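You operate a simulated robot arm through the tools that you are given. There is no shell and no other tool.

You are at the controls of a simulated robot arm. One attempt, no reset.

TASK
Fill the brown glass, then the green glass, at the jar's tap.
Fine: each to its line, tap shut; the brown one goes on the tray, the green one stays under the tap. Set down upright: brown glass, green glass.

The check looks at the end state, three seconds after you hand in, the way a careful person would. Anything else that was tipped, shoved, dropped, spilled or broken makes it a failure.

THE ROBOT
A 7-joint arm with a two-finger gripper, fixed in place. Base frame: the origin is on the floor under the middle of its stand, x ahead of it, y to its left, z up; the work surface is at about z = 88. Readings come in cm, degrees, newtons and seconds.
With the tool pointing down near the work surface it reaches from about 34 to 72 cm from the base axis. Its first joint turns from -66.0 to 66.0 degrees. Payload 2.45 kg.
Tool frame: the origin (TCP) lies between the finger pads and is the grasp point; the fingertips stand 2.6 cm ahead of it; z points along the fingers, y is the line along which they close. The gripper opens to 9.6 cm; its body begins 6.9 cm behind the TCP.
Orientation is that of the tool frame in the base frame, as a unit quaternion [x, y, z, w]. With the fingers straight down and closing along the base's y, the tool's x points along the base's -x, its y along +y and its z along -z.

THE INTERFACE
- The arm moves only by the tool step_arm. Its arguments are lists of equal length, an entry for each row: "dr": the turn, a rotation vector about the base's x, y, z in degrees, a list of three; "delta_pos": the shift along the base's x, y, z in cm, a list of three; "gripper": the finger opening in cm, from 0 to 9.6. In form: {"dr": [[ax, ay, az], ...], "delta_pos": [[tx, ty, tz], ...], "gripper": [gripper, ...]}. A call has 1 to 20 rows; each row is the pose to reach, as a shift and turn from the pose commanded when the call began. Rows are played at 5 a second. More than 5 cm and 8.6 degrees between two rows, or a gripper value outside its range, and nothing of the call is played. Where a pose cannot be reached the arm comes as near as it can. A force on the tool above 40 N (or 10 N above the force at the start of the call, whichever is more), or a blocked arm, ends the call early, and 0.2 s more pass. The fingers move at their own pace (about 5 cm/s each) and stop on an object; they squeeze with about 41 N. The grip force told is the motor's: it shows also when the fingers shut on nothing. Time passes only in rows, and 0.2 s behind the last, so rows that repeat a pose let the fingers close. It gives the time, the measured TCP pose, the force on the tool (base axes), the opening and the grip force at its end, in the units of the frame above (readings bear some noise), with the torque about the TCP (base axes, N m) and any sound that the robot's microphone picked up, and new pictures: "show" is both (left out), scene, wrist or none.
- Cameras (640 x 400 px; columns grow to the right, rows downward): "scene" is fixed at [15.41, -38.67, 143.46]; the picture's right is [0.82, -0.57, 0.00], its down [-0.27, -0.39, -0.88] and it looks along [0.50, 0.72, -0.47] (base axes); focal length 214 px, centre (320, 200). "wrist" rides on the gripper at [8.2, 0.3, -9.8] in the tool frame; the picture's right is [-0.04, 1.00, 0.00], its down [-0.73, -0.03, -0.68] and it looks along [-0.68, -0.03, 0.73] (tool axes); focal length 256 px, centre (320, 200). There is no depth. A picture from a camera that has moved, and an enlarged one, comes with that camera's place and axes in the base frame and with its lens. The place of the scene camera against the robot may be out by one fixed shift of up to 1.2 cm in any direction.
- enlarge(camera, box): a new picture of the part [left, top, right, bottom] of that camera's present view, enlarged. The clock stands still meanwhile.
- job_done(): hands the job in; it is judged then, once.

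Places have to be worked out from the pictures, the camera data and where the tool is seen. Open the gripper and draw the arm clear of the work before you hand the job in, unless the task says otherwise.

The tools are called after "Request:" as name(argument=value, ...) on one line, values as JSON. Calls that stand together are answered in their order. step_arm: Moves the arm, as the interface text tells. Its arguments: {"type":"object","properties":{"dr":{"type":"array"},"delta_pos":{"type":"array"},"gripper":{"type":"array"},"show":{"type":"string","enum":["both","scene","wrist","none"]}},"required":["dr","delta_pos","gripper"]} The other tools are called the same way: enlarge (camera, box) takes an enlarged picture of a part of a camera's view; job_done () hands the job in.

At the start:

```text
clock: 0.0
tcp_pos: [42.5, -9.13, 134.76]
tcp_rot: [0.001, 1.0, 0.001, 0.0]
contact_force: [0.1, 0.8, 0.0]
ft_torque: [-0.01, 0.03, 0.0]
width: 9.59
grasp_force: 0.0
```

scene: 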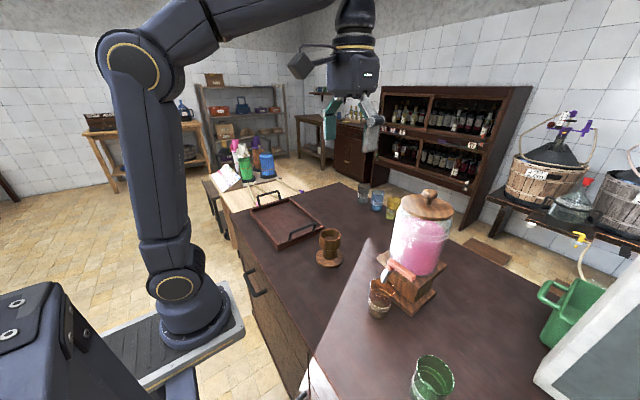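
wrist: 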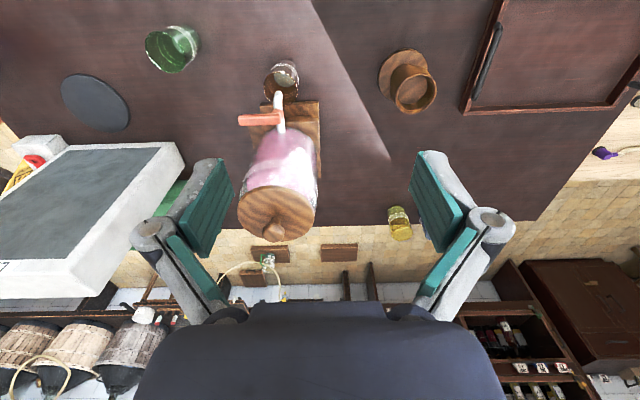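

I'll start by looking closely at the jar, its tap and the glasses in both cameras.

Request:
enlarge(camera="scene", box=[340, 180, 480, 330])

Request:
enlarge(camera="scene", box=[380, 320, 500, 400])

Request:
enlarge(camera="scene", box=[230, 170, 370, 280])

Request:
enlarge(camera="wrist", box=[200, 50, 350, 240])

Request:
enlarge(camera="wrist", box=[130, 10, 220, 90])

```text
2.67 times, centred on (410, 255) of scene
camera zoom: at [15.41, -38.67, 143.46], right [0.82, -0.57, 0.0], down [-0.27, -0.39, -0.88], along [0.5, 0.72, -0.47], focal length 572 px, centre (80, 53)
```

zoom: 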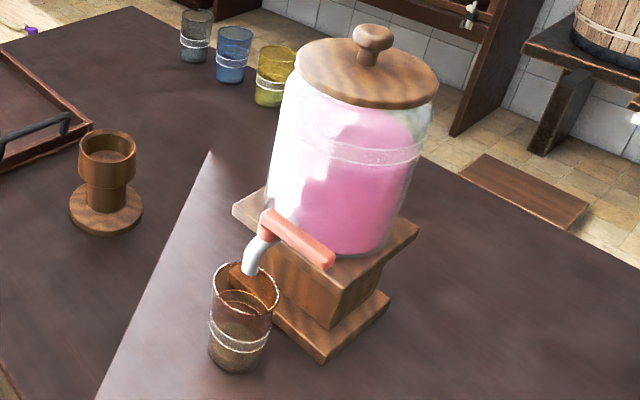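

```text
5.00 times, centred on (440, 360) of scene
camera zoom: at [15.41, -38.67, 143.46], right [0.82, -0.57, 0.0], down [-0.27, -0.39, -0.88], along [0.5, 0.72, -0.47], focal length 1072 px, centre (-280, -600)
```

zoom: 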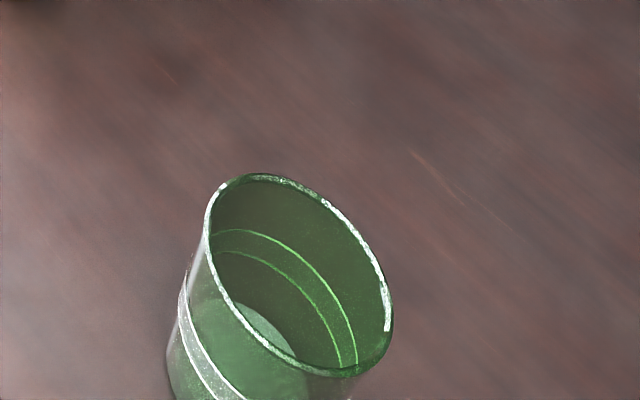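

```text
3.64 times, centred on (300, 225) of scene
camera zoom: at [15.41, -38.67, 143.46], right [0.82, -0.57, 0.0], down [-0.27, -0.39, -0.88], along [0.5, 0.72, -0.47], focal length 780 px, centre (393, 109)
```

zoom: 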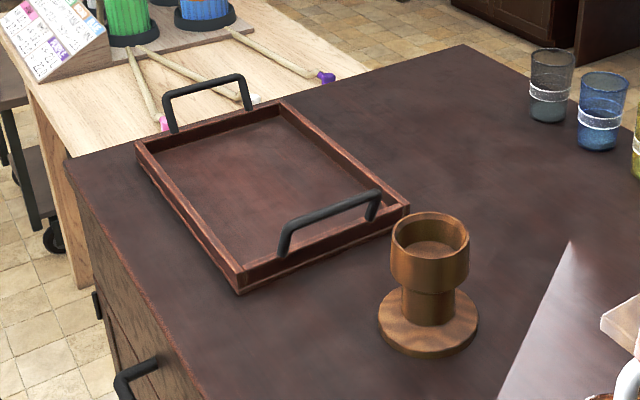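

```text
2.11 times, centred on (275, 145) of wrist
camera zoom: at [34.42, -8.72, 144.53], right [0.04, 1.0, 0.0], down [0.73, -0.03, 0.68], along [0.68, -0.03, -0.73], focal length 539 px, centre (415, 316)
```

zoom: 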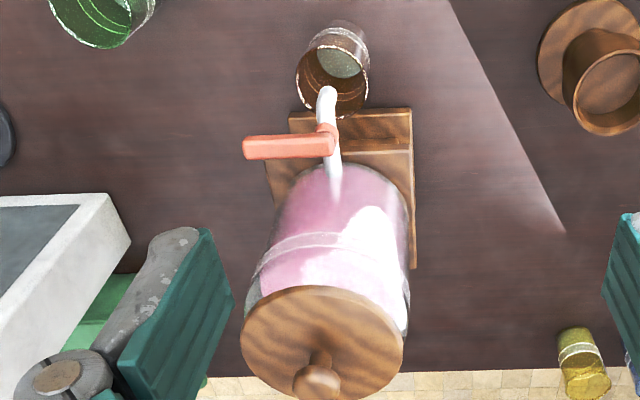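

```text
5.00 times, centred on (175, 50) of wrist
camera zoom: at [34.42, -8.72, 144.53], right [0.04, 1.0, 0.0], down [0.73, -0.03, 0.68], along [0.68, -0.03, -0.73], focal length 1280 px, centre (1045, 950)
```

zoom: 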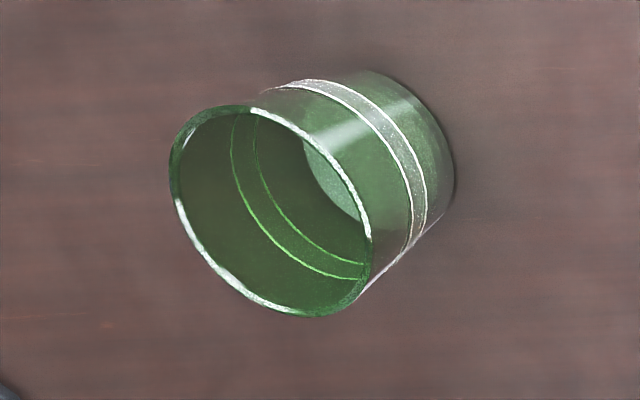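

The brown glass already stands under the tap at about (50.5,-17). The tap's red lever points to -y near z=105, the green glass is at about (44.7,-35), and the tray is centred near (48.5,36). I'll lower the wrist camera in front of the tap for a close look at the mechanism.

Request:
step_arm(dr=[[0, 0, 0], [0, 0, 0], [0, 0, 0], [0, 0, 0], [0, 0, 0], [0, 0, 0], [0, 0, 0], [0, 0, 0]], delta_pos=[[-0.4, -0.9, -2.5], [-0.8, -1.8, -5], [-1.2, -2.7, -8], [-1.6, -3.6, -11], [-2, -4.5, -14], [-2.4, -5.5, -17], [-2.6, -6.5, -20], [-2.7, -7.3, -22]], gripper=[9.6, 9.6, 9.6, 9.6, 9.6, 9.6, 9.6, 9.6], show="both")

```text
clock: 1.8
tcp_pos: [39.89, -16.23, 112.98]
tcp_rot: [0.001, 1.0, 0.0, 0.001]
contact_force: [0.0, 0.5, 0.4]
ft_torque: [0.01, 0.0, 0.02]
width: 9.6
grasp_force: 0.1
camera wrist: at [31.69, -15.88, 122.62], right [0.04, 1.0, 0.0], down [0.73, -0.03, 0.68], along [0.68, -0.03, -0.73], focal length 256 px, centre (320, 200)
```

scene: 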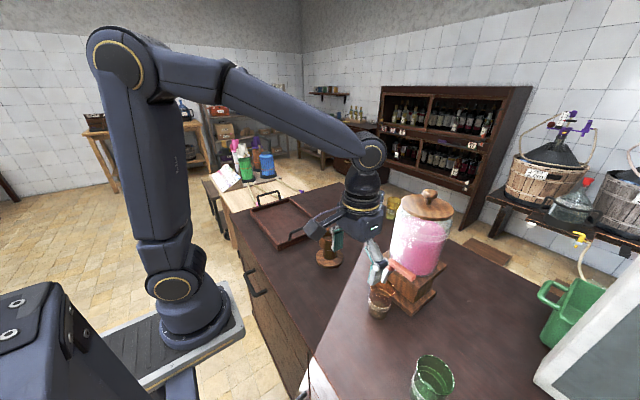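
wrist: 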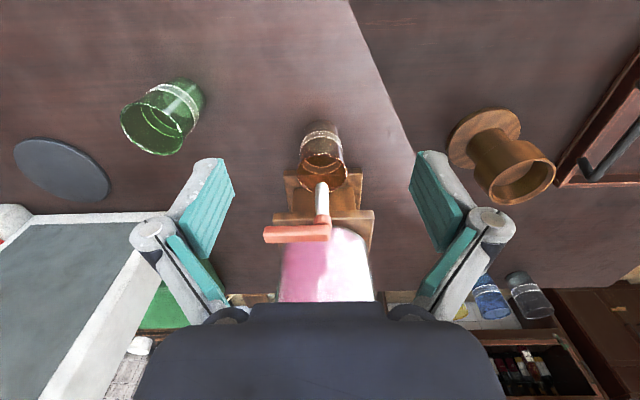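

The view is good, so I'll enlarge the tap, the brown glass and the green glass.

Request:
enlarge(camera="wrist", box=[255, 110, 385, 270])

Request:
enlarge(camera="wrist", box=[100, 60, 230, 170])

Request:
enlarge(camera="scene", box=[350, 240, 440, 330])

Request:
enlarge(camera="wrist", box=[280, 110, 370, 190])

```text
2.50 times, centred on (320, 190) of wrist
camera zoom: at [31.69, -15.88, 122.62], right [0.04, 1.0, 0.0], down [0.73, -0.03, 0.68], along [0.68, -0.03, -0.73], focal length 640 px, centre (320, 225)
```

zoom: 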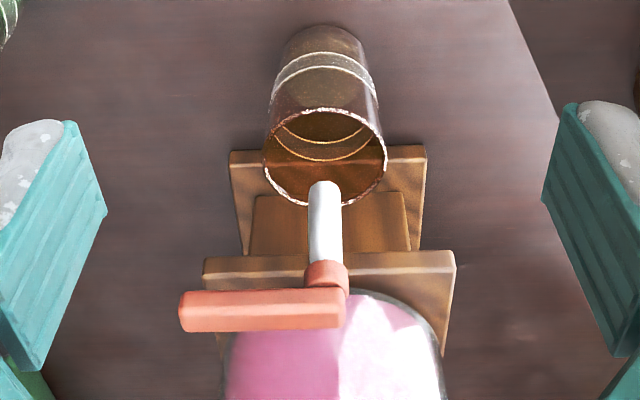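

```text
3.64 times, centred on (165, 115) of wrist
camera zoom: at [31.69, -15.88, 122.62], right [0.04, 1.0, 0.0], down [0.73, -0.03, 0.68], along [0.68, -0.03, -0.73], focal length 931 px, centre (884, 509)
```

zoom: 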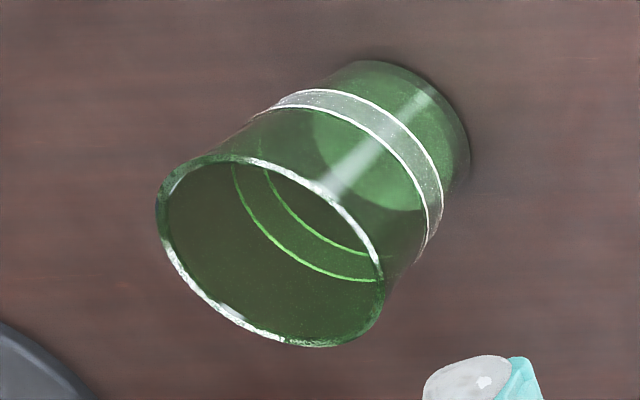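

```text
4.44 times, centred on (395, 285) of scene
camera zoom: at [15.41, -38.67, 143.46], right [0.82, -0.57, 0.0], down [-0.27, -0.39, -0.88], along [0.5, 0.72, -0.47], focal length 953 px, centre (-13, -178)
```

zoom: 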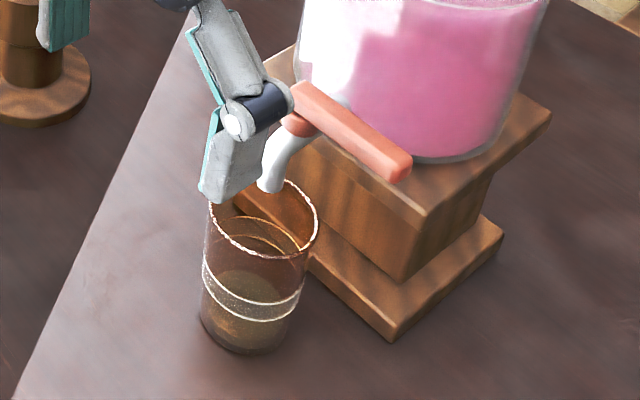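

```text
5.00 times, centred on (325, 150) of wrist
camera zoom: at [31.69, -15.88, 122.62], right [0.04, 1.0, 0.0], down [0.73, -0.03, 0.68], along [0.68, -0.03, -0.73], focal length 1280 px, centre (295, 450)
```

zoom: 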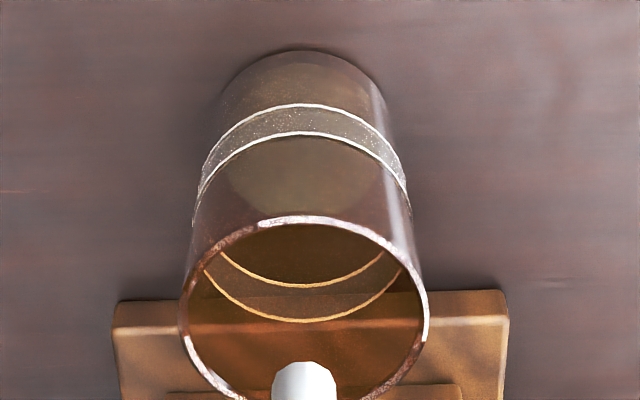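

The pictures agree on these positions:
- **Brown glass:** axis at about (51,-16.5), rim z≈96.7, line band at z≈91.3–92.8. It is well placed under the spout.
- **Lever:** runs from its pivot at (52.3,-16.3) to its tip at (52.6,-22.6), at z≈105.4. It most likely turns about a vertical axis.

I'll raise the arm and yaw it 90° so the fingers can straddle the lever like a fork from the -y side.

Request:
step_arm(dr=[[0, 0, 8], [0, 0, 16], [0, 0, 24], [0, 0, 32], [0, 0, 40], [0, 0, 48], [0, 0, 56], [0, 0, 64], [0, 0, 72], [0, 0, 80], [0, 0, 85], [0, 0, 90]], delta_pos=[[0, -1, 2], [0, -2, 4], [0, -4, 6], [0, -6, 8], [1, -8, 9], [2, -10, 9], [3, -12, 9], [4, -13, 9], [5, -14, 9], [6, -14, 9], [6, -14, 9], [6, -14, 9]], gripper=[9.6, 9.6, 9.6, 8, 6, 4, 3, 3, 3, 3, 3, 3], show="both")

```text
clock: 4.4
tcp_pos: [45.9, -30.42, 121.81]
tcp_rot: [0.708, -0.707, 0.0, -0.001]
contact_force: [0.4, -0.3, 0.4]
ft_torque: [0.02, -0.03, -0.02]
width: 2.99
grasp_force: 0.1
camera wrist: at [45.58, -38.51, 131.49], right [-1.0, 0.04, 0.0], down [0.03, 0.73, 0.68], along [0.03, 0.68, -0.73], focal length 256 px, centre (320, 200)
```

scene: 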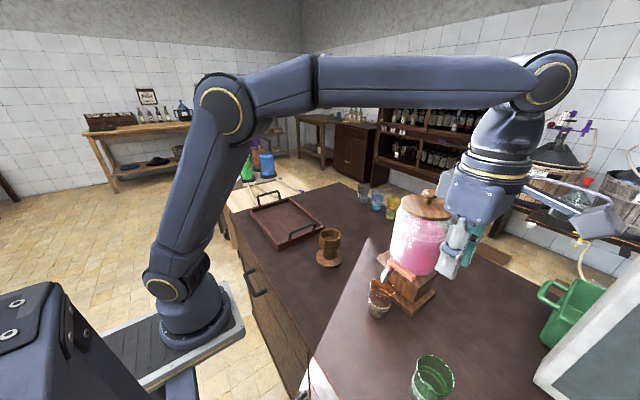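
wrist: 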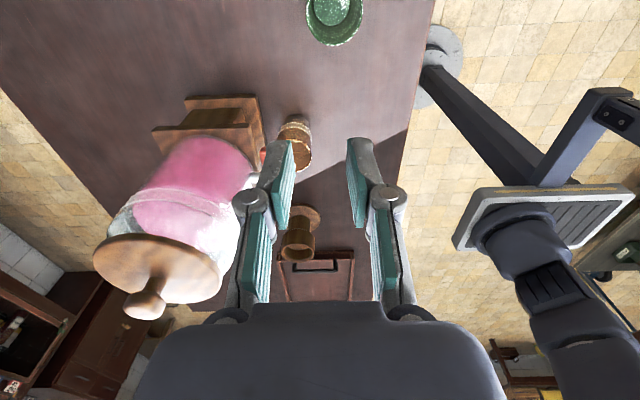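

The yaw worked. Next I'll tilt 45° so the fingers point toward +y and down, and come down to the -y side of the lever, keeping some distance.

Request:
step_arm(dr=[[7.5, 0, 0], [15, 0, 0], [22.5, 0, 0], [30, 0, 0], [37.5, 0, 0], [45, 0, 0], [45, 0, 0]], delta_pos=[[1, 0, -1], [2, 0, -3], [3, 0, -5], [4.5, 0, -7], [6, 0, -9], [6.6, 0, -10.5], [6.6, 0, -11.5]], gripper=[3, 3, 3, 3, 3, 3, 3], show="both")

```text
clock: 6.0
tcp_pos: [50.77, -27.94, 112.28]
tcp_rot: [0.661, -0.66, -0.261, -0.245]
contact_force: [0.5, 0.4, -0.4]
ft_torque: [0.05, 0.02, -0.03]
width: 3.01
grasp_force: 0.1
out of reach, approached as far as the arm can: row 5, 6, 7
camera wrist: at [50.56, -40.54, 113.97], right [-1.0, 0.02, 0.05], down [0.05, 0.09, 0.99], along [0.02, 1.0, -0.09], focal length 256 px, centre (320, 200)
```

scene: 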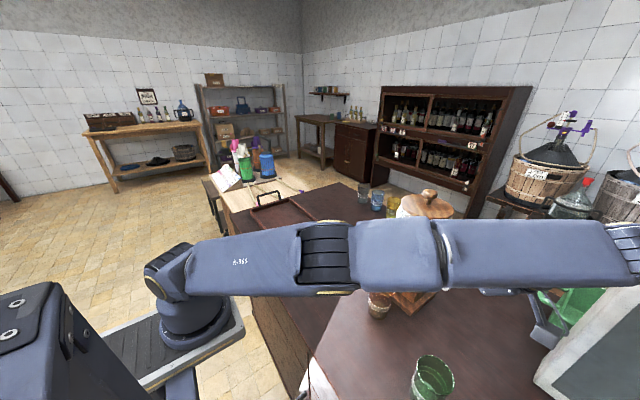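
wrist: 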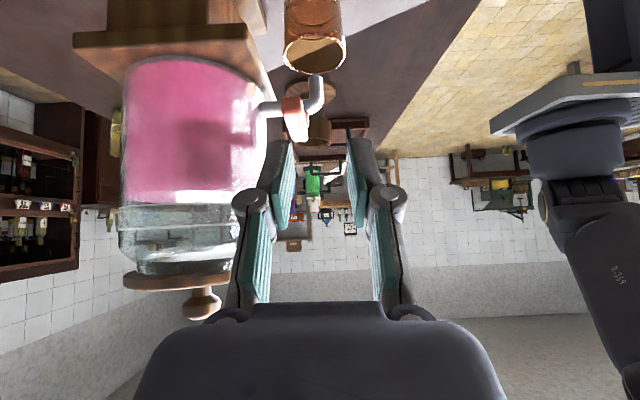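

A 45° tilt toward +y is at the edge of reach and drops the elbow across the scene view. The side view does confirm the lever sits on a vertical collar. I'll back off to a tilt of about 20° and go a bit higher.

Request:
step_arm(dr=[[-6, 0, 0], [-12, 0, 0], [-18, 0, 0], [-25, 0, 0], [-25, 0, 0]], delta_pos=[[0, 0, 1.5], [0, 0, 3], [-0.4, 0.5, 4], [-0.8, 1, 5], [-0.8, 1, 5]], gripper=[3, 3, 3, 3, 3], show="both")

```text
clock: 7.2
tcp_pos: [49.89, -26.86, 117.27]
tcp_rot: [-0.699, 0.7, 0.111, 0.096]
contact_force: [-0.3, -0.4, -0.1]
ft_torque: [-0.02, -0.01, -0.03]
width: 3.03
grasp_force: 0.1
camera wrist: at [49.78, -37.47, 124.12], right [-1.0, 0.04, 0.03], down [0.05, 0.5, 0.86], along [0.01, 0.86, -0.51], focal length 256 px, centre (320, 200)
```

scene: 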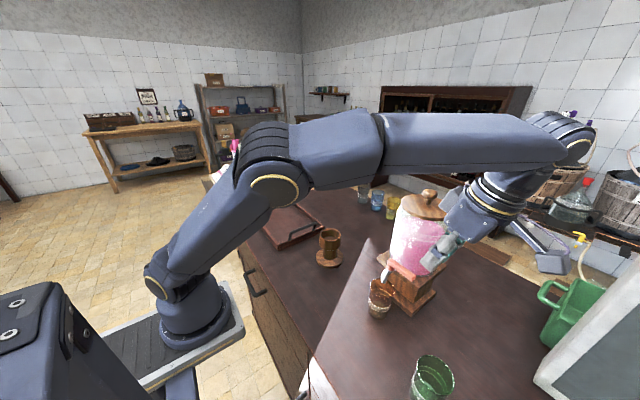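
wrist: 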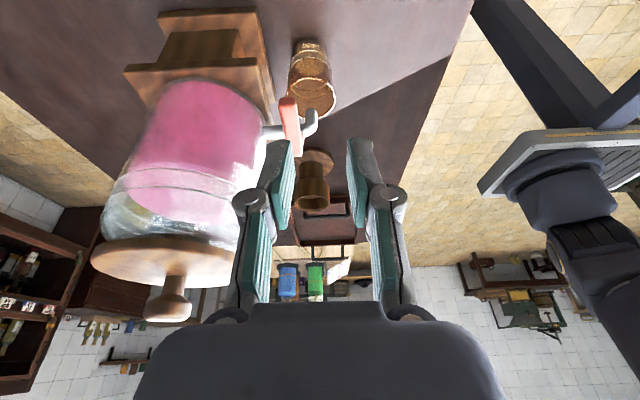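

The tilt is now about 17° with the fingers closing along x, and the scene view of the glass is clear. I'll move the fork to just above the lever tip at about (51.7,-22.3,110).

Request:
step_arm(dr=[[0, 0, 0], [0, 0, 0], [0, 0, 0], [0, 0, 0], [0, 0, 0], [0, 0, 0]], delta_pos=[[0.8, 0, -2], [1.7, 0, -4.5], [1.7, 0, -7], [1.7, 1.5, -7.3], [1.7, 3, -7.3], [1.7, 4.6, -7.3]], gripper=[3, 3, 3, 3, 3, 3], show="both")

```text
clock: 8.6
tcp_pos: [51.77, -22.11, 109.79]
tcp_rot: [-0.699, 0.7, 0.113, 0.097]
contact_force: [1.0, 0.9, -0.7]
ft_torque: [-0.02, 0.0, -0.03]
width: 2.99
grasp_force: 0.2
camera wrist: at [51.61, -32.84, 116.68], right [-1.0, 0.04, 0.03], down [0.05, 0.5, 0.86], along [0.02, 0.86, -0.5], focal length 256 px, centre (320, 200)
```

scene: 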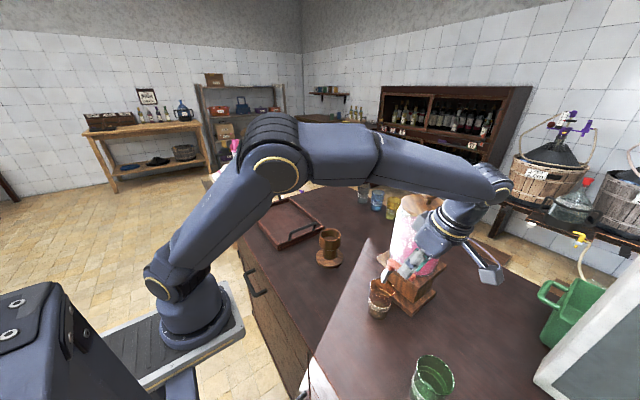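
wrist: 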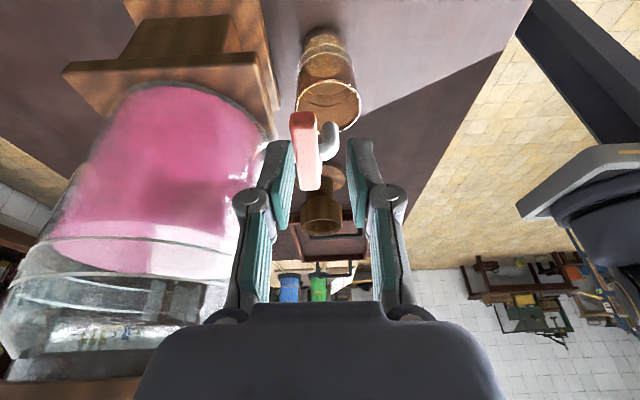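

Request:
enlarge(camera="wrist", box=[220, 90, 420, 215])

Request:
enlarge(camera="scene", box=[350, 190, 510, 330])

```text
3.20 times, centred on (320, 152) of wrist
camera zoom: at [51.61, -32.84, 116.68], right [-1.0, 0.04, 0.03], down [0.05, 0.5, 0.86], along [0.02, 0.86, -0.5], focal length 819 px, centre (320, 352)
```

zoom: 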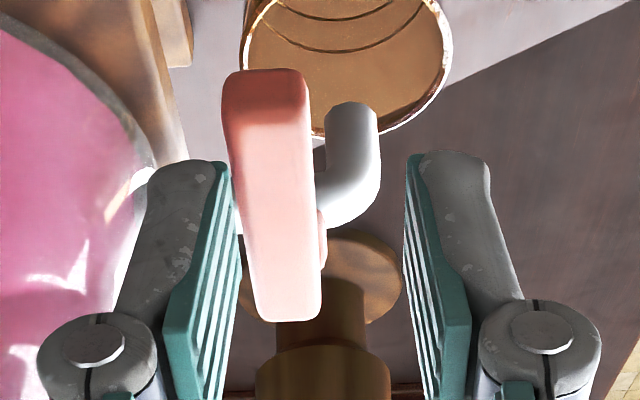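

```text
2.86 times, centred on (430, 260) of scene
camera zoom: at [15.41, -38.67, 143.46], right [0.82, -0.57, 0.0], down [-0.27, -0.39, -0.88], along [0.5, 0.72, -0.47], focal length 613 px, centre (6, 29)
```

zoom: 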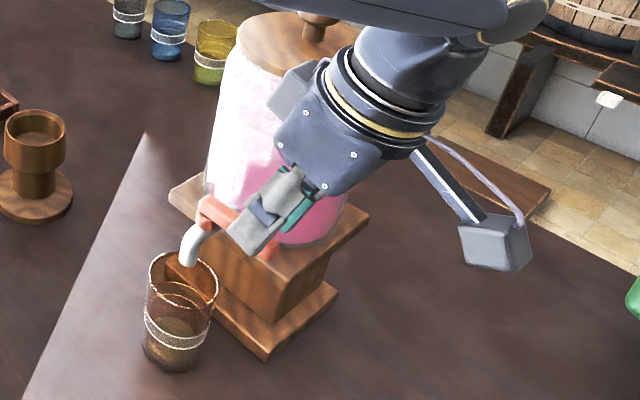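

The lever is about 1.5 cm wide and centred at x≈52.5. The +x finger sits too close above it, so I'll open the fork to 4.4, add about 6° of tilt for clearance from the jar, and lower it around the lever tip.

Request:
step_arm(dr=[[3, 0, 0], [6, 0, 0], [6, 0, 0], [6, 0, 0], [6, 0, 0], [6, 0, 0], [6, 0, 0]], delta_pos=[[0.2, 0, 0], [0.4, 0, 0], [0.4, 0, -1], [0.4, 0, -2], [0.4, 0, -3], [0.4, 0, -3.8], [0.4, 0, -4.4]], gripper=[4.4, 4.4, 4.4, 4.4, 4.4, 4.4, 4.4], show="both")

```text
clock: 10.2
tcp_pos: [52.07, -22.2, 105.44]
tcp_rot: [-0.693, 0.693, 0.149, 0.134]
contact_force: [-0.7, -0.1, 0.8]
ft_torque: [0.0, -0.02, 0.05]
width: 4.41
grasp_force: 0.0
camera wrist: at [52.06, -33.57, 111.18], right [-1.0, 0.03, 0.04], down [0.05, 0.41, 0.91], along [0.01, 0.91, -0.41], focal length 256 px, centre (320, 200)
```

scene: 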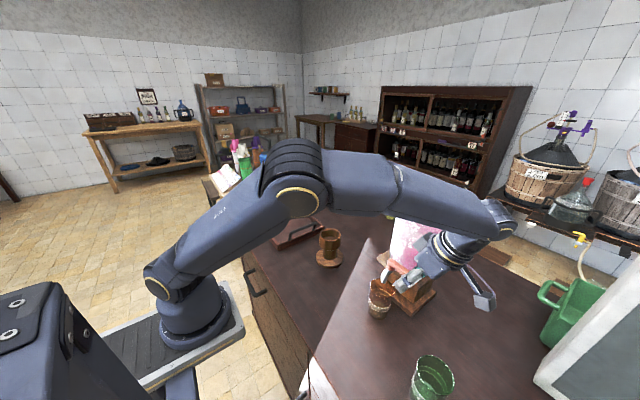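
wrist: 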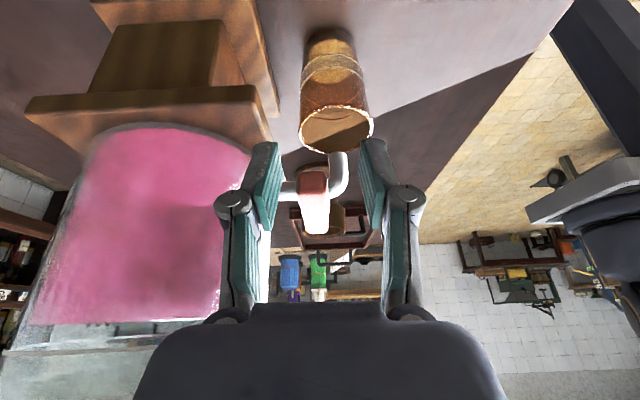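

The lever is now between the fingers with no contact force. I'll take zooms for a baseline.

Request:
enlarge(camera="wrist", box=[230, 90, 430, 250])

Request:
enlarge(camera="scene", box=[350, 220, 470, 330])

```text
2.50 times, centred on (330, 170) of wrist
camera zoom: at [52.06, -33.57, 111.18], right [-1.0, 0.03, 0.04], down [0.05, 0.41, 0.91], along [0.01, 0.91, -0.41], focal length 640 px, centre (295, 275)
```

zoom: 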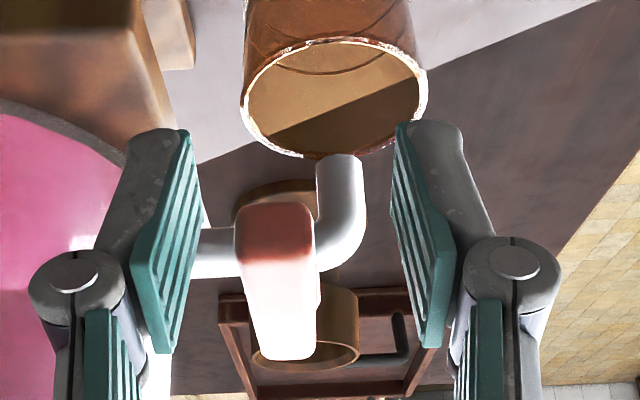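

```text
3.64 times, centred on (410, 275) of scene
camera zoom: at [15.41, -38.67, 143.46], right [0.82, -0.57, 0.0], down [-0.27, -0.39, -0.88], along [0.5, 0.72, -0.47], focal length 780 px, centre (-7, -73)
```

zoom: 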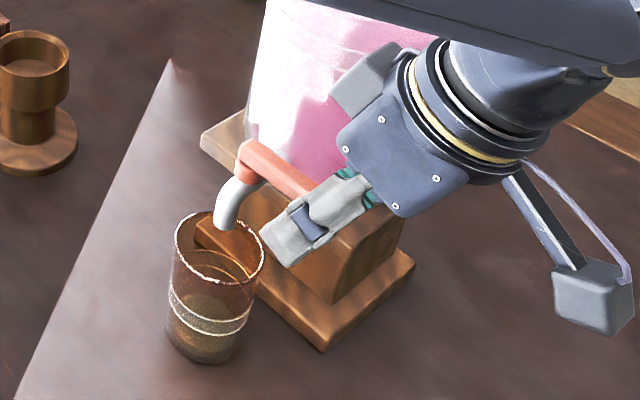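

Lever clearance to the +x finger is about 1 cm. I'll pull slowly toward -x in small rows and watch the force, to see whether the lever turns about the vertical.

Request:
step_arm(dr=[[0, 0, 0], [0, 0, 0], [0, 0, 0], [0, 0, 0], [0, 0, 0], [0, 0, 0]], delta_pos=[[-0.4, 0, 0], [-0.8, 0, 0], [-1.0, 0, 0], [-1.2, 0, 0], [-1.4, 0, 0], [-1.5, 0, 0]], gripper=[4.4, 4.4, 4.4, 4.4, 4.4, 4.4], show="both")

Request:
enlarge(camera="wrist", box=[230, 90, 430, 250])

Request:
enlarge(camera="scene", box=[350, 220, 470, 330])

```text
clock: 11.6
tcp_pos: [50.58, -22.22, 105.41]
tcp_rot: [-0.692, 0.693, 0.148, 0.133]
contact_force: [-0.2, 0.1, 0.2]
ft_torque: [0.02, 0.02, -0.04]
width: 4.41
grasp_force: 0.2
camera wrist: at [50.5, -33.52, 111.22], right [-1.0, 0.03, 0.04], down [0.05, 0.41, 0.91], along [0.02, 0.91, -0.41], focal length 256 px, centre (320, 200)
```

scene: 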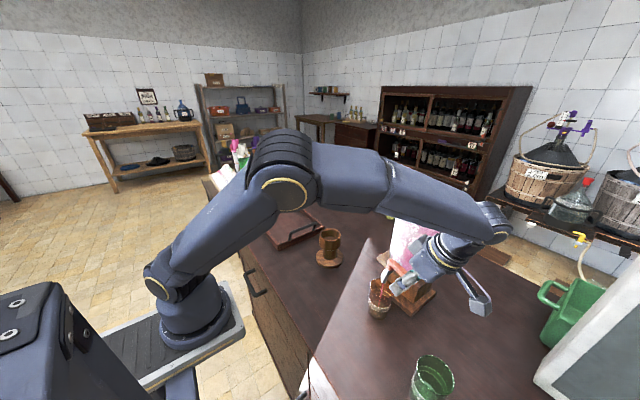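
wrist: 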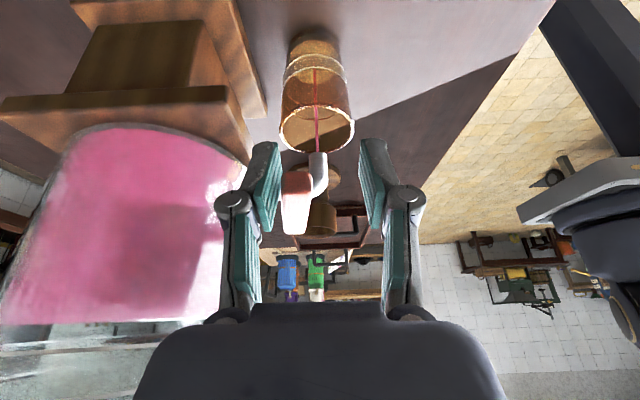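

```text
2.50 times, centred on (330, 170) of wrist
camera zoom: at [50.5, -33.52, 111.22], right [-1.0, 0.03, 0.04], down [0.05, 0.41, 0.91], along [0.02, 0.91, -0.41], focal length 640 px, centre (295, 275)
```

zoom: 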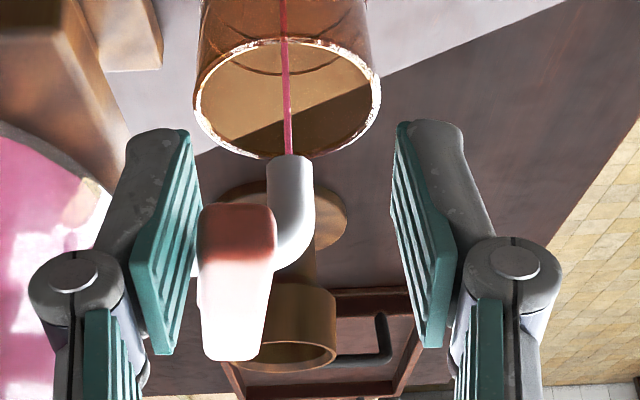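

```text
3.64 times, centred on (410, 275) of scene
camera zoom: at [15.41, -38.67, 143.46], right [0.82, -0.57, 0.0], down [-0.27, -0.39, -0.88], along [0.5, 0.72, -0.47], focal length 780 px, centre (-7, -73)
```

zoom: 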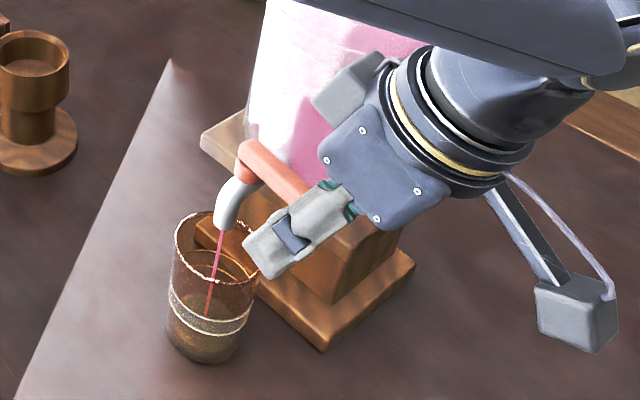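

Opening works: a small turn of about 6° gives a thin pink stream straight into the glass at low force. I'll hold here for 2 s and measure the fill rate.

Request:
step_arm(dr=[[0, 0, 0], [0, 0, 0], [0, 0, 0], [0, 0, 0], [0, 0, 0], [0, 0, 0], [0, 0, 0], [0, 0, 0], [0, 0, 0]], delta_pos=[[0, 0, 0], [0, 0, 0], [0, 0, 0], [0, 0, 0], [0, 0, 0], [0, 0, 0], [0, 0, 0], [0, 0, 0], [0, 0, 0]], gripper=[4.4, 4.4, 4.4, 4.4, 4.4, 4.4, 4.4, 4.4, 4.4], show="none")

Request:
enlarge(camera="scene", box=[360, 260, 410, 330])

Request:
enlarge(camera="wrist", box=[260, 20, 380, 170])

```text
clock: 13.6
tcp_pos: [50.57, -22.23, 105.35]
tcp_rot: [-0.693, 0.693, 0.149, 0.133]
contact_force: [-0.2, -0.3, 0.2]
ft_torque: [0.0, -0.03, 0.01]
width: 4.39
grasp_force: 0.0
```

```text
5.71 times, centred on (385, 295) of scene
camera zoom: at [15.41, -38.67, 143.46], right [0.82, -0.57, 0.0], down [-0.27, -0.39, -0.88], along [0.5, 0.72, -0.47], focal length 1226 px, centre (-51, -343)
```

zoom: 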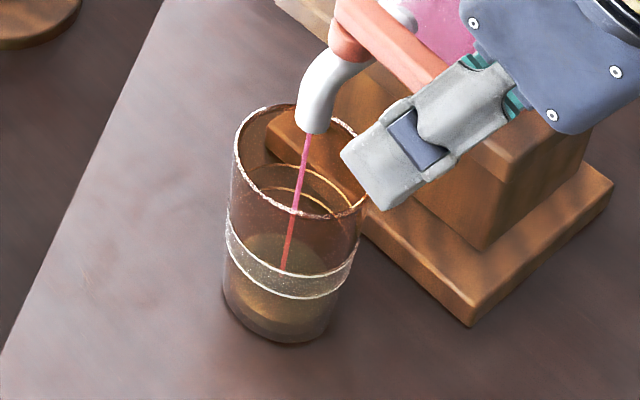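

```text
2.67 times, centred on (320, 95) of wrist
camera zoom: at [50.51, -33.51, 111.21], right [-1.0, 0.03, 0.04], down [0.05, 0.41, 0.91], along [0.01, 0.91, -0.41], focal length 683 px, centre (320, 480)
```

zoom: 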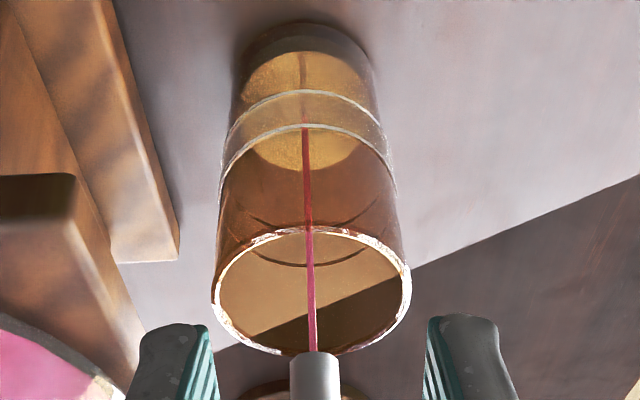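

The stream is slow and I can't make out a level yet, so I'll hold a further 3 s.

Request:
step_arm(dr=[[0, 0, 0], [0, 0, 0], [0, 0, 0], [0, 0, 0], [0, 0, 0], [0, 0, 0], [0, 0, 0], [0, 0, 0], [0, 0, 0], [0, 0, 0], [0, 0, 0], [0, 0, 0], [0, 0, 0], [0, 0, 0]], delta_pos=[[0, 0, 0], [0, 0, 0], [0, 0, 0], [0, 0, 0], [0, 0, 0], [0, 0, 0], [0, 0, 0], [0, 0, 0], [0, 0, 0], [0, 0, 0], [0, 0, 0], [0, 0, 0], [0, 0, 0], [0, 0, 0]], gripper=[4.4, 4.4, 4.4, 4.4, 4.4, 4.4, 4.4, 4.4, 4.4, 4.4, 4.4, 4.4, 4.4, 4.4], show="none")

Request:
enlarge(camera="scene", box=[360, 260, 410, 330])

Request:
enlarge(camera="wrist", box=[260, 20, 380, 170])

```text
clock: 16.6
tcp_pos: [50.73, -22.21, 105.38]
tcp_rot: [-0.693, 0.693, 0.149, 0.133]
contact_force: [0.4, -0.6, -0.2]
ft_torque: [0.0, 0.01, 0.01]
width: 4.4
grasp_force: 0.0
```

```text
5.71 times, centred on (385, 295) of scene
camera zoom: at [15.41, -38.67, 143.46], right [0.82, -0.57, 0.0], down [-0.27, -0.39, -0.88], along [0.5, 0.72, -0.47], focal length 1226 px, centre (-51, -343)
```

zoom: 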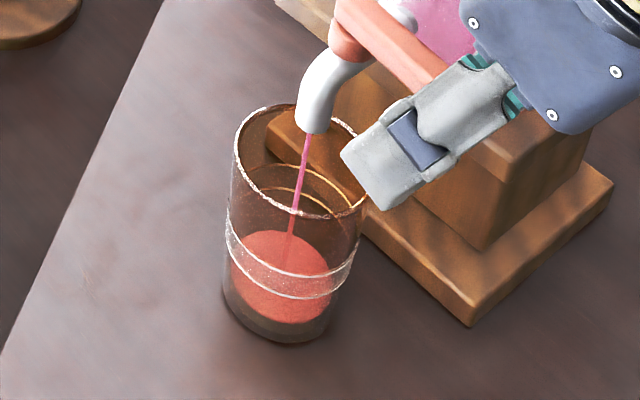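

```text
2.67 times, centred on (320, 95) of wrist
camera zoom: at [50.51, -33.5, 111.21], right [-1.0, 0.03, 0.04], down [0.05, 0.41, 0.91], along [0.01, 0.91, -0.41], focal length 683 px, centre (320, 480)
```

zoom: 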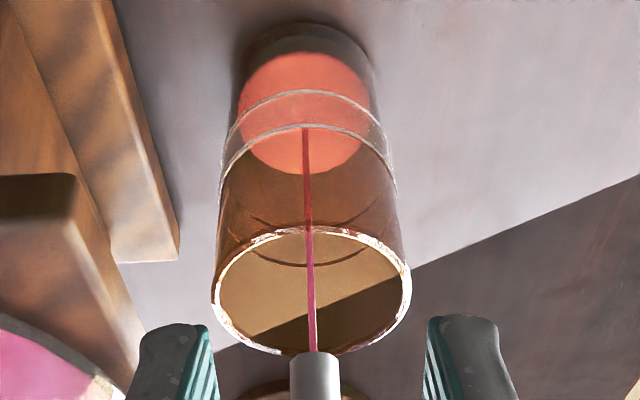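

A first thin layer shows at the bottom after about 5 s, so the flow is slow at this opening. I'll open the lever a little further and measure again.

Request:
step_arm(dr=[[0, 0, 0], [0, 0, 0], [0, 0, 0], [0, 0, 0], [0, 0, 0], [0, 0, 0], [0, 0, 0], [0, 0, 0], [0, 0, 0]], delta_pos=[[-0.2, 0, 0], [-0.4, 0, 0], [-0.6, 0, 0], [-0.8, 0, 0], [-0.8, 0, 0], [-0.8, 0, 0], [-0.8, 0, 0], [-0.8, 0, 0], [-0.8, 0, 0]], gripper=[4.4, 4.4, 4.4, 4.4, 4.4, 4.4, 4.4, 4.4, 4.4], show="none")

Request:
enlarge(camera="scene", box=[360, 260, 410, 330])

Request:
enlarge(camera="wrist", box=[250, 20, 370, 170])

```text
clock: 18.6
tcp_pos: [49.84, -22.26, 105.46]
tcp_rot: [-0.692, 0.693, 0.149, 0.133]
contact_force: [0.3, 0.7, 0.6]
ft_torque: [0.0, 0.02, 0.01]
width: 4.41
grasp_force: 0.1
```

```text
5.71 times, centred on (385, 295) of scene
camera zoom: at [15.41, -38.67, 143.46], right [0.82, -0.57, 0.0], down [-0.27, -0.39, -0.88], along [0.5, 0.72, -0.47], focal length 1226 px, centre (-51, -343)
```

zoom: 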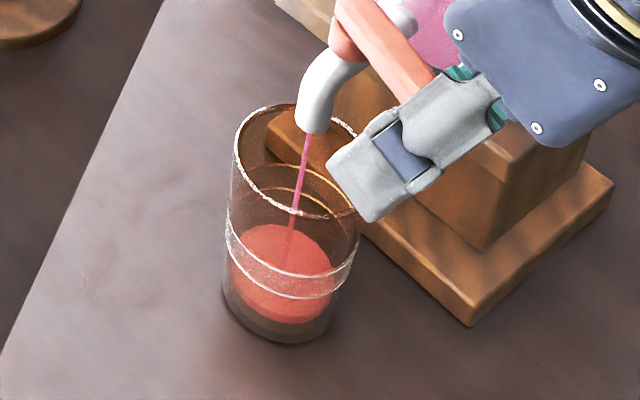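

```text
2.67 times, centred on (310, 95) of wrist
camera zoom: at [49.71, -33.5, 111.15], right [-1.0, 0.03, 0.04], down [0.05, 0.41, 0.91], along [0.01, 0.91, -0.41], focal length 683 px, centre (347, 480)
```

zoom: 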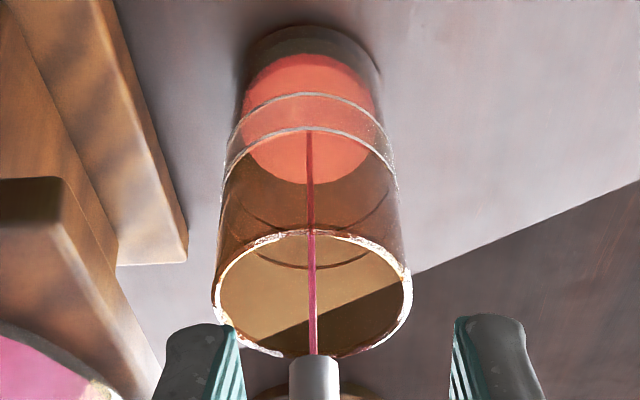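

The rate is good now. The surface's back edge is at v≈224 in this zoom and the target band is about 165–190 (aim 178), rising roughly 3 px/s. I'll hold 3 s more and recheck.

Request:
step_arm(dr=[[0, 0, 0], [0, 0, 0], [0, 0, 0], [0, 0, 0], [0, 0, 0], [0, 0, 0], [0, 0, 0], [0, 0, 0], [0, 0, 0], [0, 0, 0], [0, 0, 0], [0, 0, 0], [0, 0, 0], [0, 0, 0]], delta_pos=[[0, 0, 0], [0, 0, 0], [0, 0, 0], [0, 0, 0], [0, 0, 0], [0, 0, 0], [0, 0, 0], [0, 0, 0], [0, 0, 0], [0, 0, 0], [0, 0, 0], [0, 0, 0], [0, 0, 0], [0, 0, 0]], gripper=[4.4, 4.4, 4.4, 4.4, 4.4, 4.4, 4.4, 4.4, 4.4, 4.4, 4.4, 4.4, 4.4, 4.4], show="none")

Request:
enlarge(camera="scene", box=[360, 260, 410, 330])

Request:
enlarge(camera="wrist", box=[250, 20, 370, 170])

```text
clock: 21.6
tcp_pos: [49.75, -22.26, 105.39]
tcp_rot: [0.693, -0.693, -0.149, -0.134]
contact_force: [-0.8, 1.5, -1.3]
ft_torque: [0.03, -0.02, 0.0]
width: 4.38
grasp_force: 0.0
```

```text
5.71 times, centred on (385, 295) of scene
camera zoom: at [15.41, -38.67, 143.46], right [0.82, -0.57, 0.0], down [-0.27, -0.39, -0.88], along [0.5, 0.72, -0.47], focal length 1226 px, centre (-51, -343)
```

zoom: 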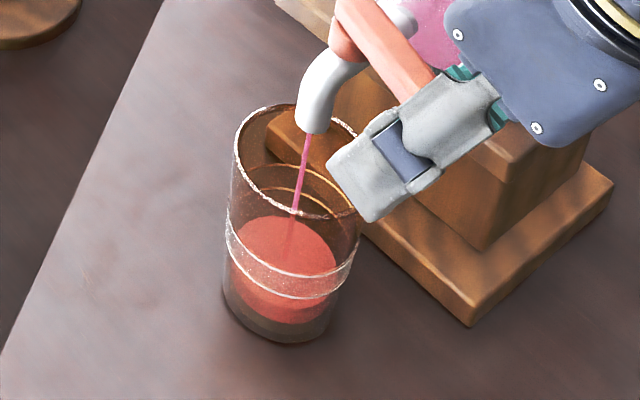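

```text
2.67 times, centred on (310, 95) of wrist
camera zoom: at [49.71, -33.5, 111.15], right [-1.0, 0.03, 0.04], down [0.05, 0.41, 0.91], along [0.01, 0.91, -0.41], focal length 683 px, centre (347, 480)
```

zoom: 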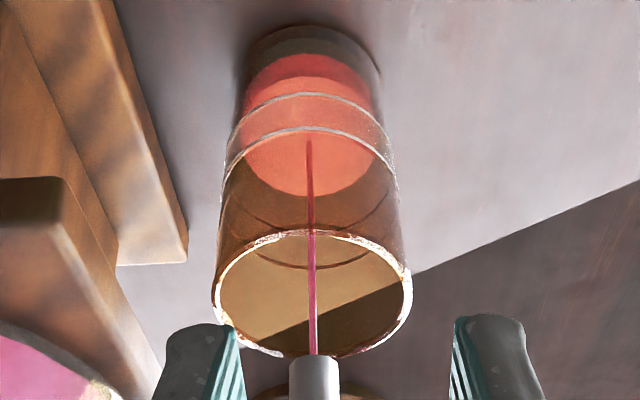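

The level rises steadily: the near edge is at v≈77 in the wrist zoom, with the band lines at 92 and 128. I'll hold about 4 s more and recheck.

Request:
step_arm(dr=[[0, 0, 0], [0, 0, 0], [0, 0, 0], [0, 0, 0], [0, 0, 0], [0, 0, 0], [0, 0, 0], [0, 0, 0], [0, 0, 0], [0, 0, 0], [0, 0, 0], [0, 0, 0], [0, 0, 0], [0, 0, 0], [0, 0, 0], [0, 0, 0], [0, 0, 0], [0, 0, 0], [0, 0, 0]], delta_pos=[[0, 0, 0], [0, 0, 0], [0, 0, 0], [0, 0, 0], [0, 0, 0], [0, 0, 0], [0, 0, 0], [0, 0, 0], [0, 0, 0], [0, 0, 0], [0, 0, 0], [0, 0, 0], [0, 0, 0], [0, 0, 0], [0, 0, 0], [0, 0, 0], [0, 0, 0], [0, 0, 0], [0, 0, 0]], gripper=[4.4, 4.4, 4.4, 4.4, 4.4, 4.4, 4.4, 4.4, 4.4, 4.4, 4.4, 4.4, 4.4, 4.4, 4.4, 4.4, 4.4, 4.4, 4.4], show="none")

Request:
enlarge(camera="scene", box=[360, 260, 410, 330])

Request:
enlarge(camera="wrist", box=[250, 20, 370, 170])

```text
clock: 25.6
tcp_pos: [49.79, -22.21, 105.43]
tcp_rot: [0.693, -0.693, -0.149, -0.134]
contact_force: [-0.2, 0.1, 0.2]
ft_torque: [-0.01, -0.04, 0.0]
width: 4.41
grasp_force: 0.0
```

```text
5.71 times, centred on (385, 295) of scene
camera zoom: at [15.41, -38.67, 143.46], right [0.82, -0.57, 0.0], down [-0.27, -0.39, -0.88], along [0.5, 0.72, -0.47], focal length 1226 px, centre (-51, -343)
```

zoom: 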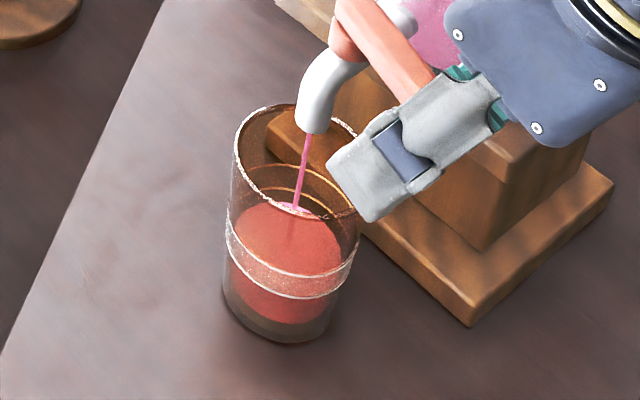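

```text
2.67 times, centred on (310, 95) of wrist
camera zoom: at [49.71, -33.5, 111.15], right [-1.0, 0.03, 0.04], down [0.05, 0.41, 0.91], along [0.01, 0.91, -0.41], focal length 683 px, centre (347, 480)
```

zoom: 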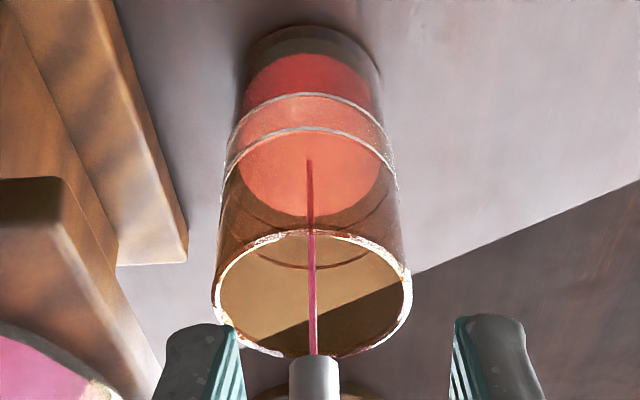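

By the wall-thickness-corrected estimate, the surface is about 0.35 cm below the lower line and rising about 0.2 cm/s. I'll hold 3.4 s more and look again before closing.

Request:
step_arm(dr=[[0, 0, 0], [0, 0, 0], [0, 0, 0], [0, 0, 0], [0, 0, 0], [0, 0, 0], [0, 0, 0], [0, 0, 0], [0, 0, 0], [0, 0, 0], [0, 0, 0], [0, 0, 0], [0, 0, 0], [0, 0, 0], [0, 0, 0], [0, 0, 0]], delta_pos=[[0, 0, 0], [0, 0, 0], [0, 0, 0], [0, 0, 0], [0, 0, 0], [0, 0, 0], [0, 0, 0], [0, 0, 0], [0, 0, 0], [0, 0, 0], [0, 0, 0], [0, 0, 0], [0, 0, 0], [0, 0, 0], [0, 0, 0], [0, 0, 0]], gripper=[4.4, 4.4, 4.4, 4.4, 4.4, 4.4, 4.4, 4.4, 4.4, 4.4, 4.4, 4.4, 4.4, 4.4, 4.4, 4.4], show="none")

Request:
enlarge(camera="scene", box=[360, 260, 410, 330])

Request:
enlarge(camera="wrist", box=[270, 20, 350, 130])

```text
clock: 29.0
tcp_pos: [49.83, -22.2, 105.32]
tcp_rot: [-0.693, 0.693, 0.148, 0.133]
contact_force: [-0.2, -0.2, 0.1]
ft_torque: [0.0, -0.02, 0.01]
width: 4.39
grasp_force: 0.1
```

```text
5.71 times, centred on (385, 295) of scene
camera zoom: at [15.41, -38.67, 143.46], right [0.82, -0.57, 0.0], down [-0.27, -0.39, -0.88], along [0.5, 0.72, -0.47], focal length 1226 px, centre (-51, -343)
```

zoom: 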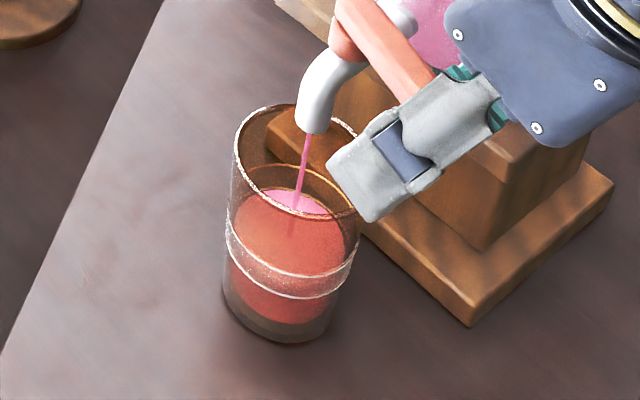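

```text
3.64 times, centred on (310, 75) of wrist
camera zoom: at [49.71, -33.5, 111.15], right [-1.0, 0.03, 0.04], down [0.05, 0.41, 0.91], along [0.01, 0.91, -0.41], focal length 931 px, centre (356, 654)
```

zoom: 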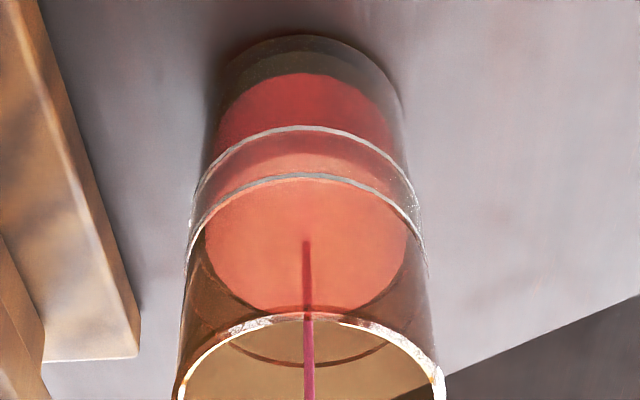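

The level is about 0.2–0.5 cm above the lower line, approaching the middle of the band. I'll hold 0.6 s, then narrow the fork and push the lever back toward +x to close it, in small steps.

Request:
step_arm(dr=[[0, 0, 0], [0, 0, 0], [0, 0, 0], [0, 0, 0], [0, 0, 0], [0, 0, 0], [0, 0, 0], [0, 0, 0]], delta_pos=[[0, 0, 0], [0, 0, 0], [1.1, 0, 0], [1.7, 0, 0], [2.1, 0, 0], [2.5, 0, 0], [2.8, 0, 0], [3.0, 0, 0]], gripper=[4.4, 4.4, 2.2, 2.2, 2.2, 2.2, 2.2, 2.2], show="none")

Request:
enlarge(camera="scene", box=[360, 260, 410, 330])

Request:
enlarge(camera="wrist", box=[240, 80, 440, 220])

Request:
enlarge(camera="wrist", box=[290, 10, 400, 150])

```text
clock: 30.8
tcp_pos: [52.8, -22.16, 105.47]
tcp_rot: [-0.693, 0.693, 0.148, 0.133]
contact_force: [-0.1, -1.0, -0.5]
ft_torque: [0.01, -0.01, -0.03]
width: 2.21
grasp_force: 0.0
```

```text
5.71 times, centred on (385, 295) of scene
camera zoom: at [15.41, -38.67, 143.46], right [0.82, -0.57, 0.0], down [-0.27, -0.39, -0.88], along [0.5, 0.72, -0.47], focal length 1226 px, centre (-51, -343)
```

zoom: 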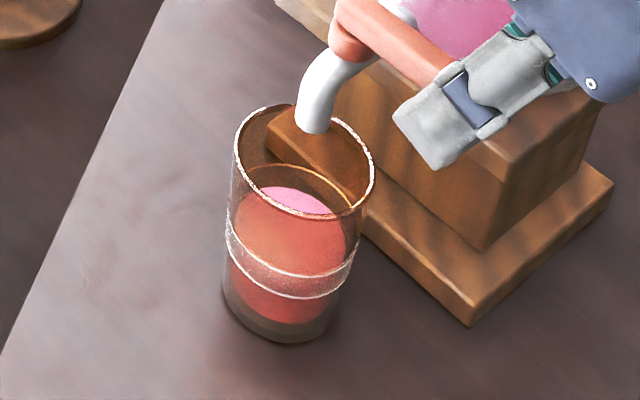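

```text
2.86 times, centred on (340, 150) of wrist
camera zoom: at [52.69, -33.5, 111.23], right [-1.0, 0.03, 0.04], down [0.05, 0.41, 0.91], along [0.01, 0.91, -0.41], focal length 731 px, centre (263, 343)
```

zoom: 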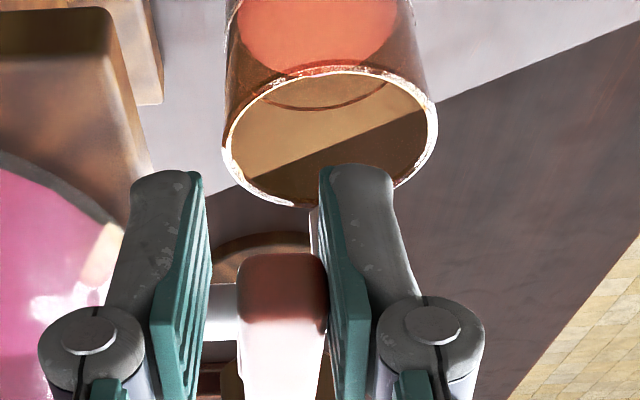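

```text
2.86 times, centred on (345, 80) of wrist
camera zoom: at [52.69, -33.5, 111.23], right [-1.0, 0.03, 0.04], down [0.05, 0.41, 0.91], along [0.01, 0.91, -0.41], focal length 731 px, centre (249, 543)
```

zoom: 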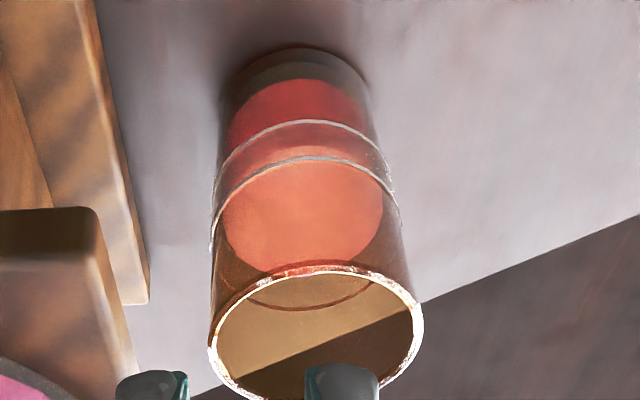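

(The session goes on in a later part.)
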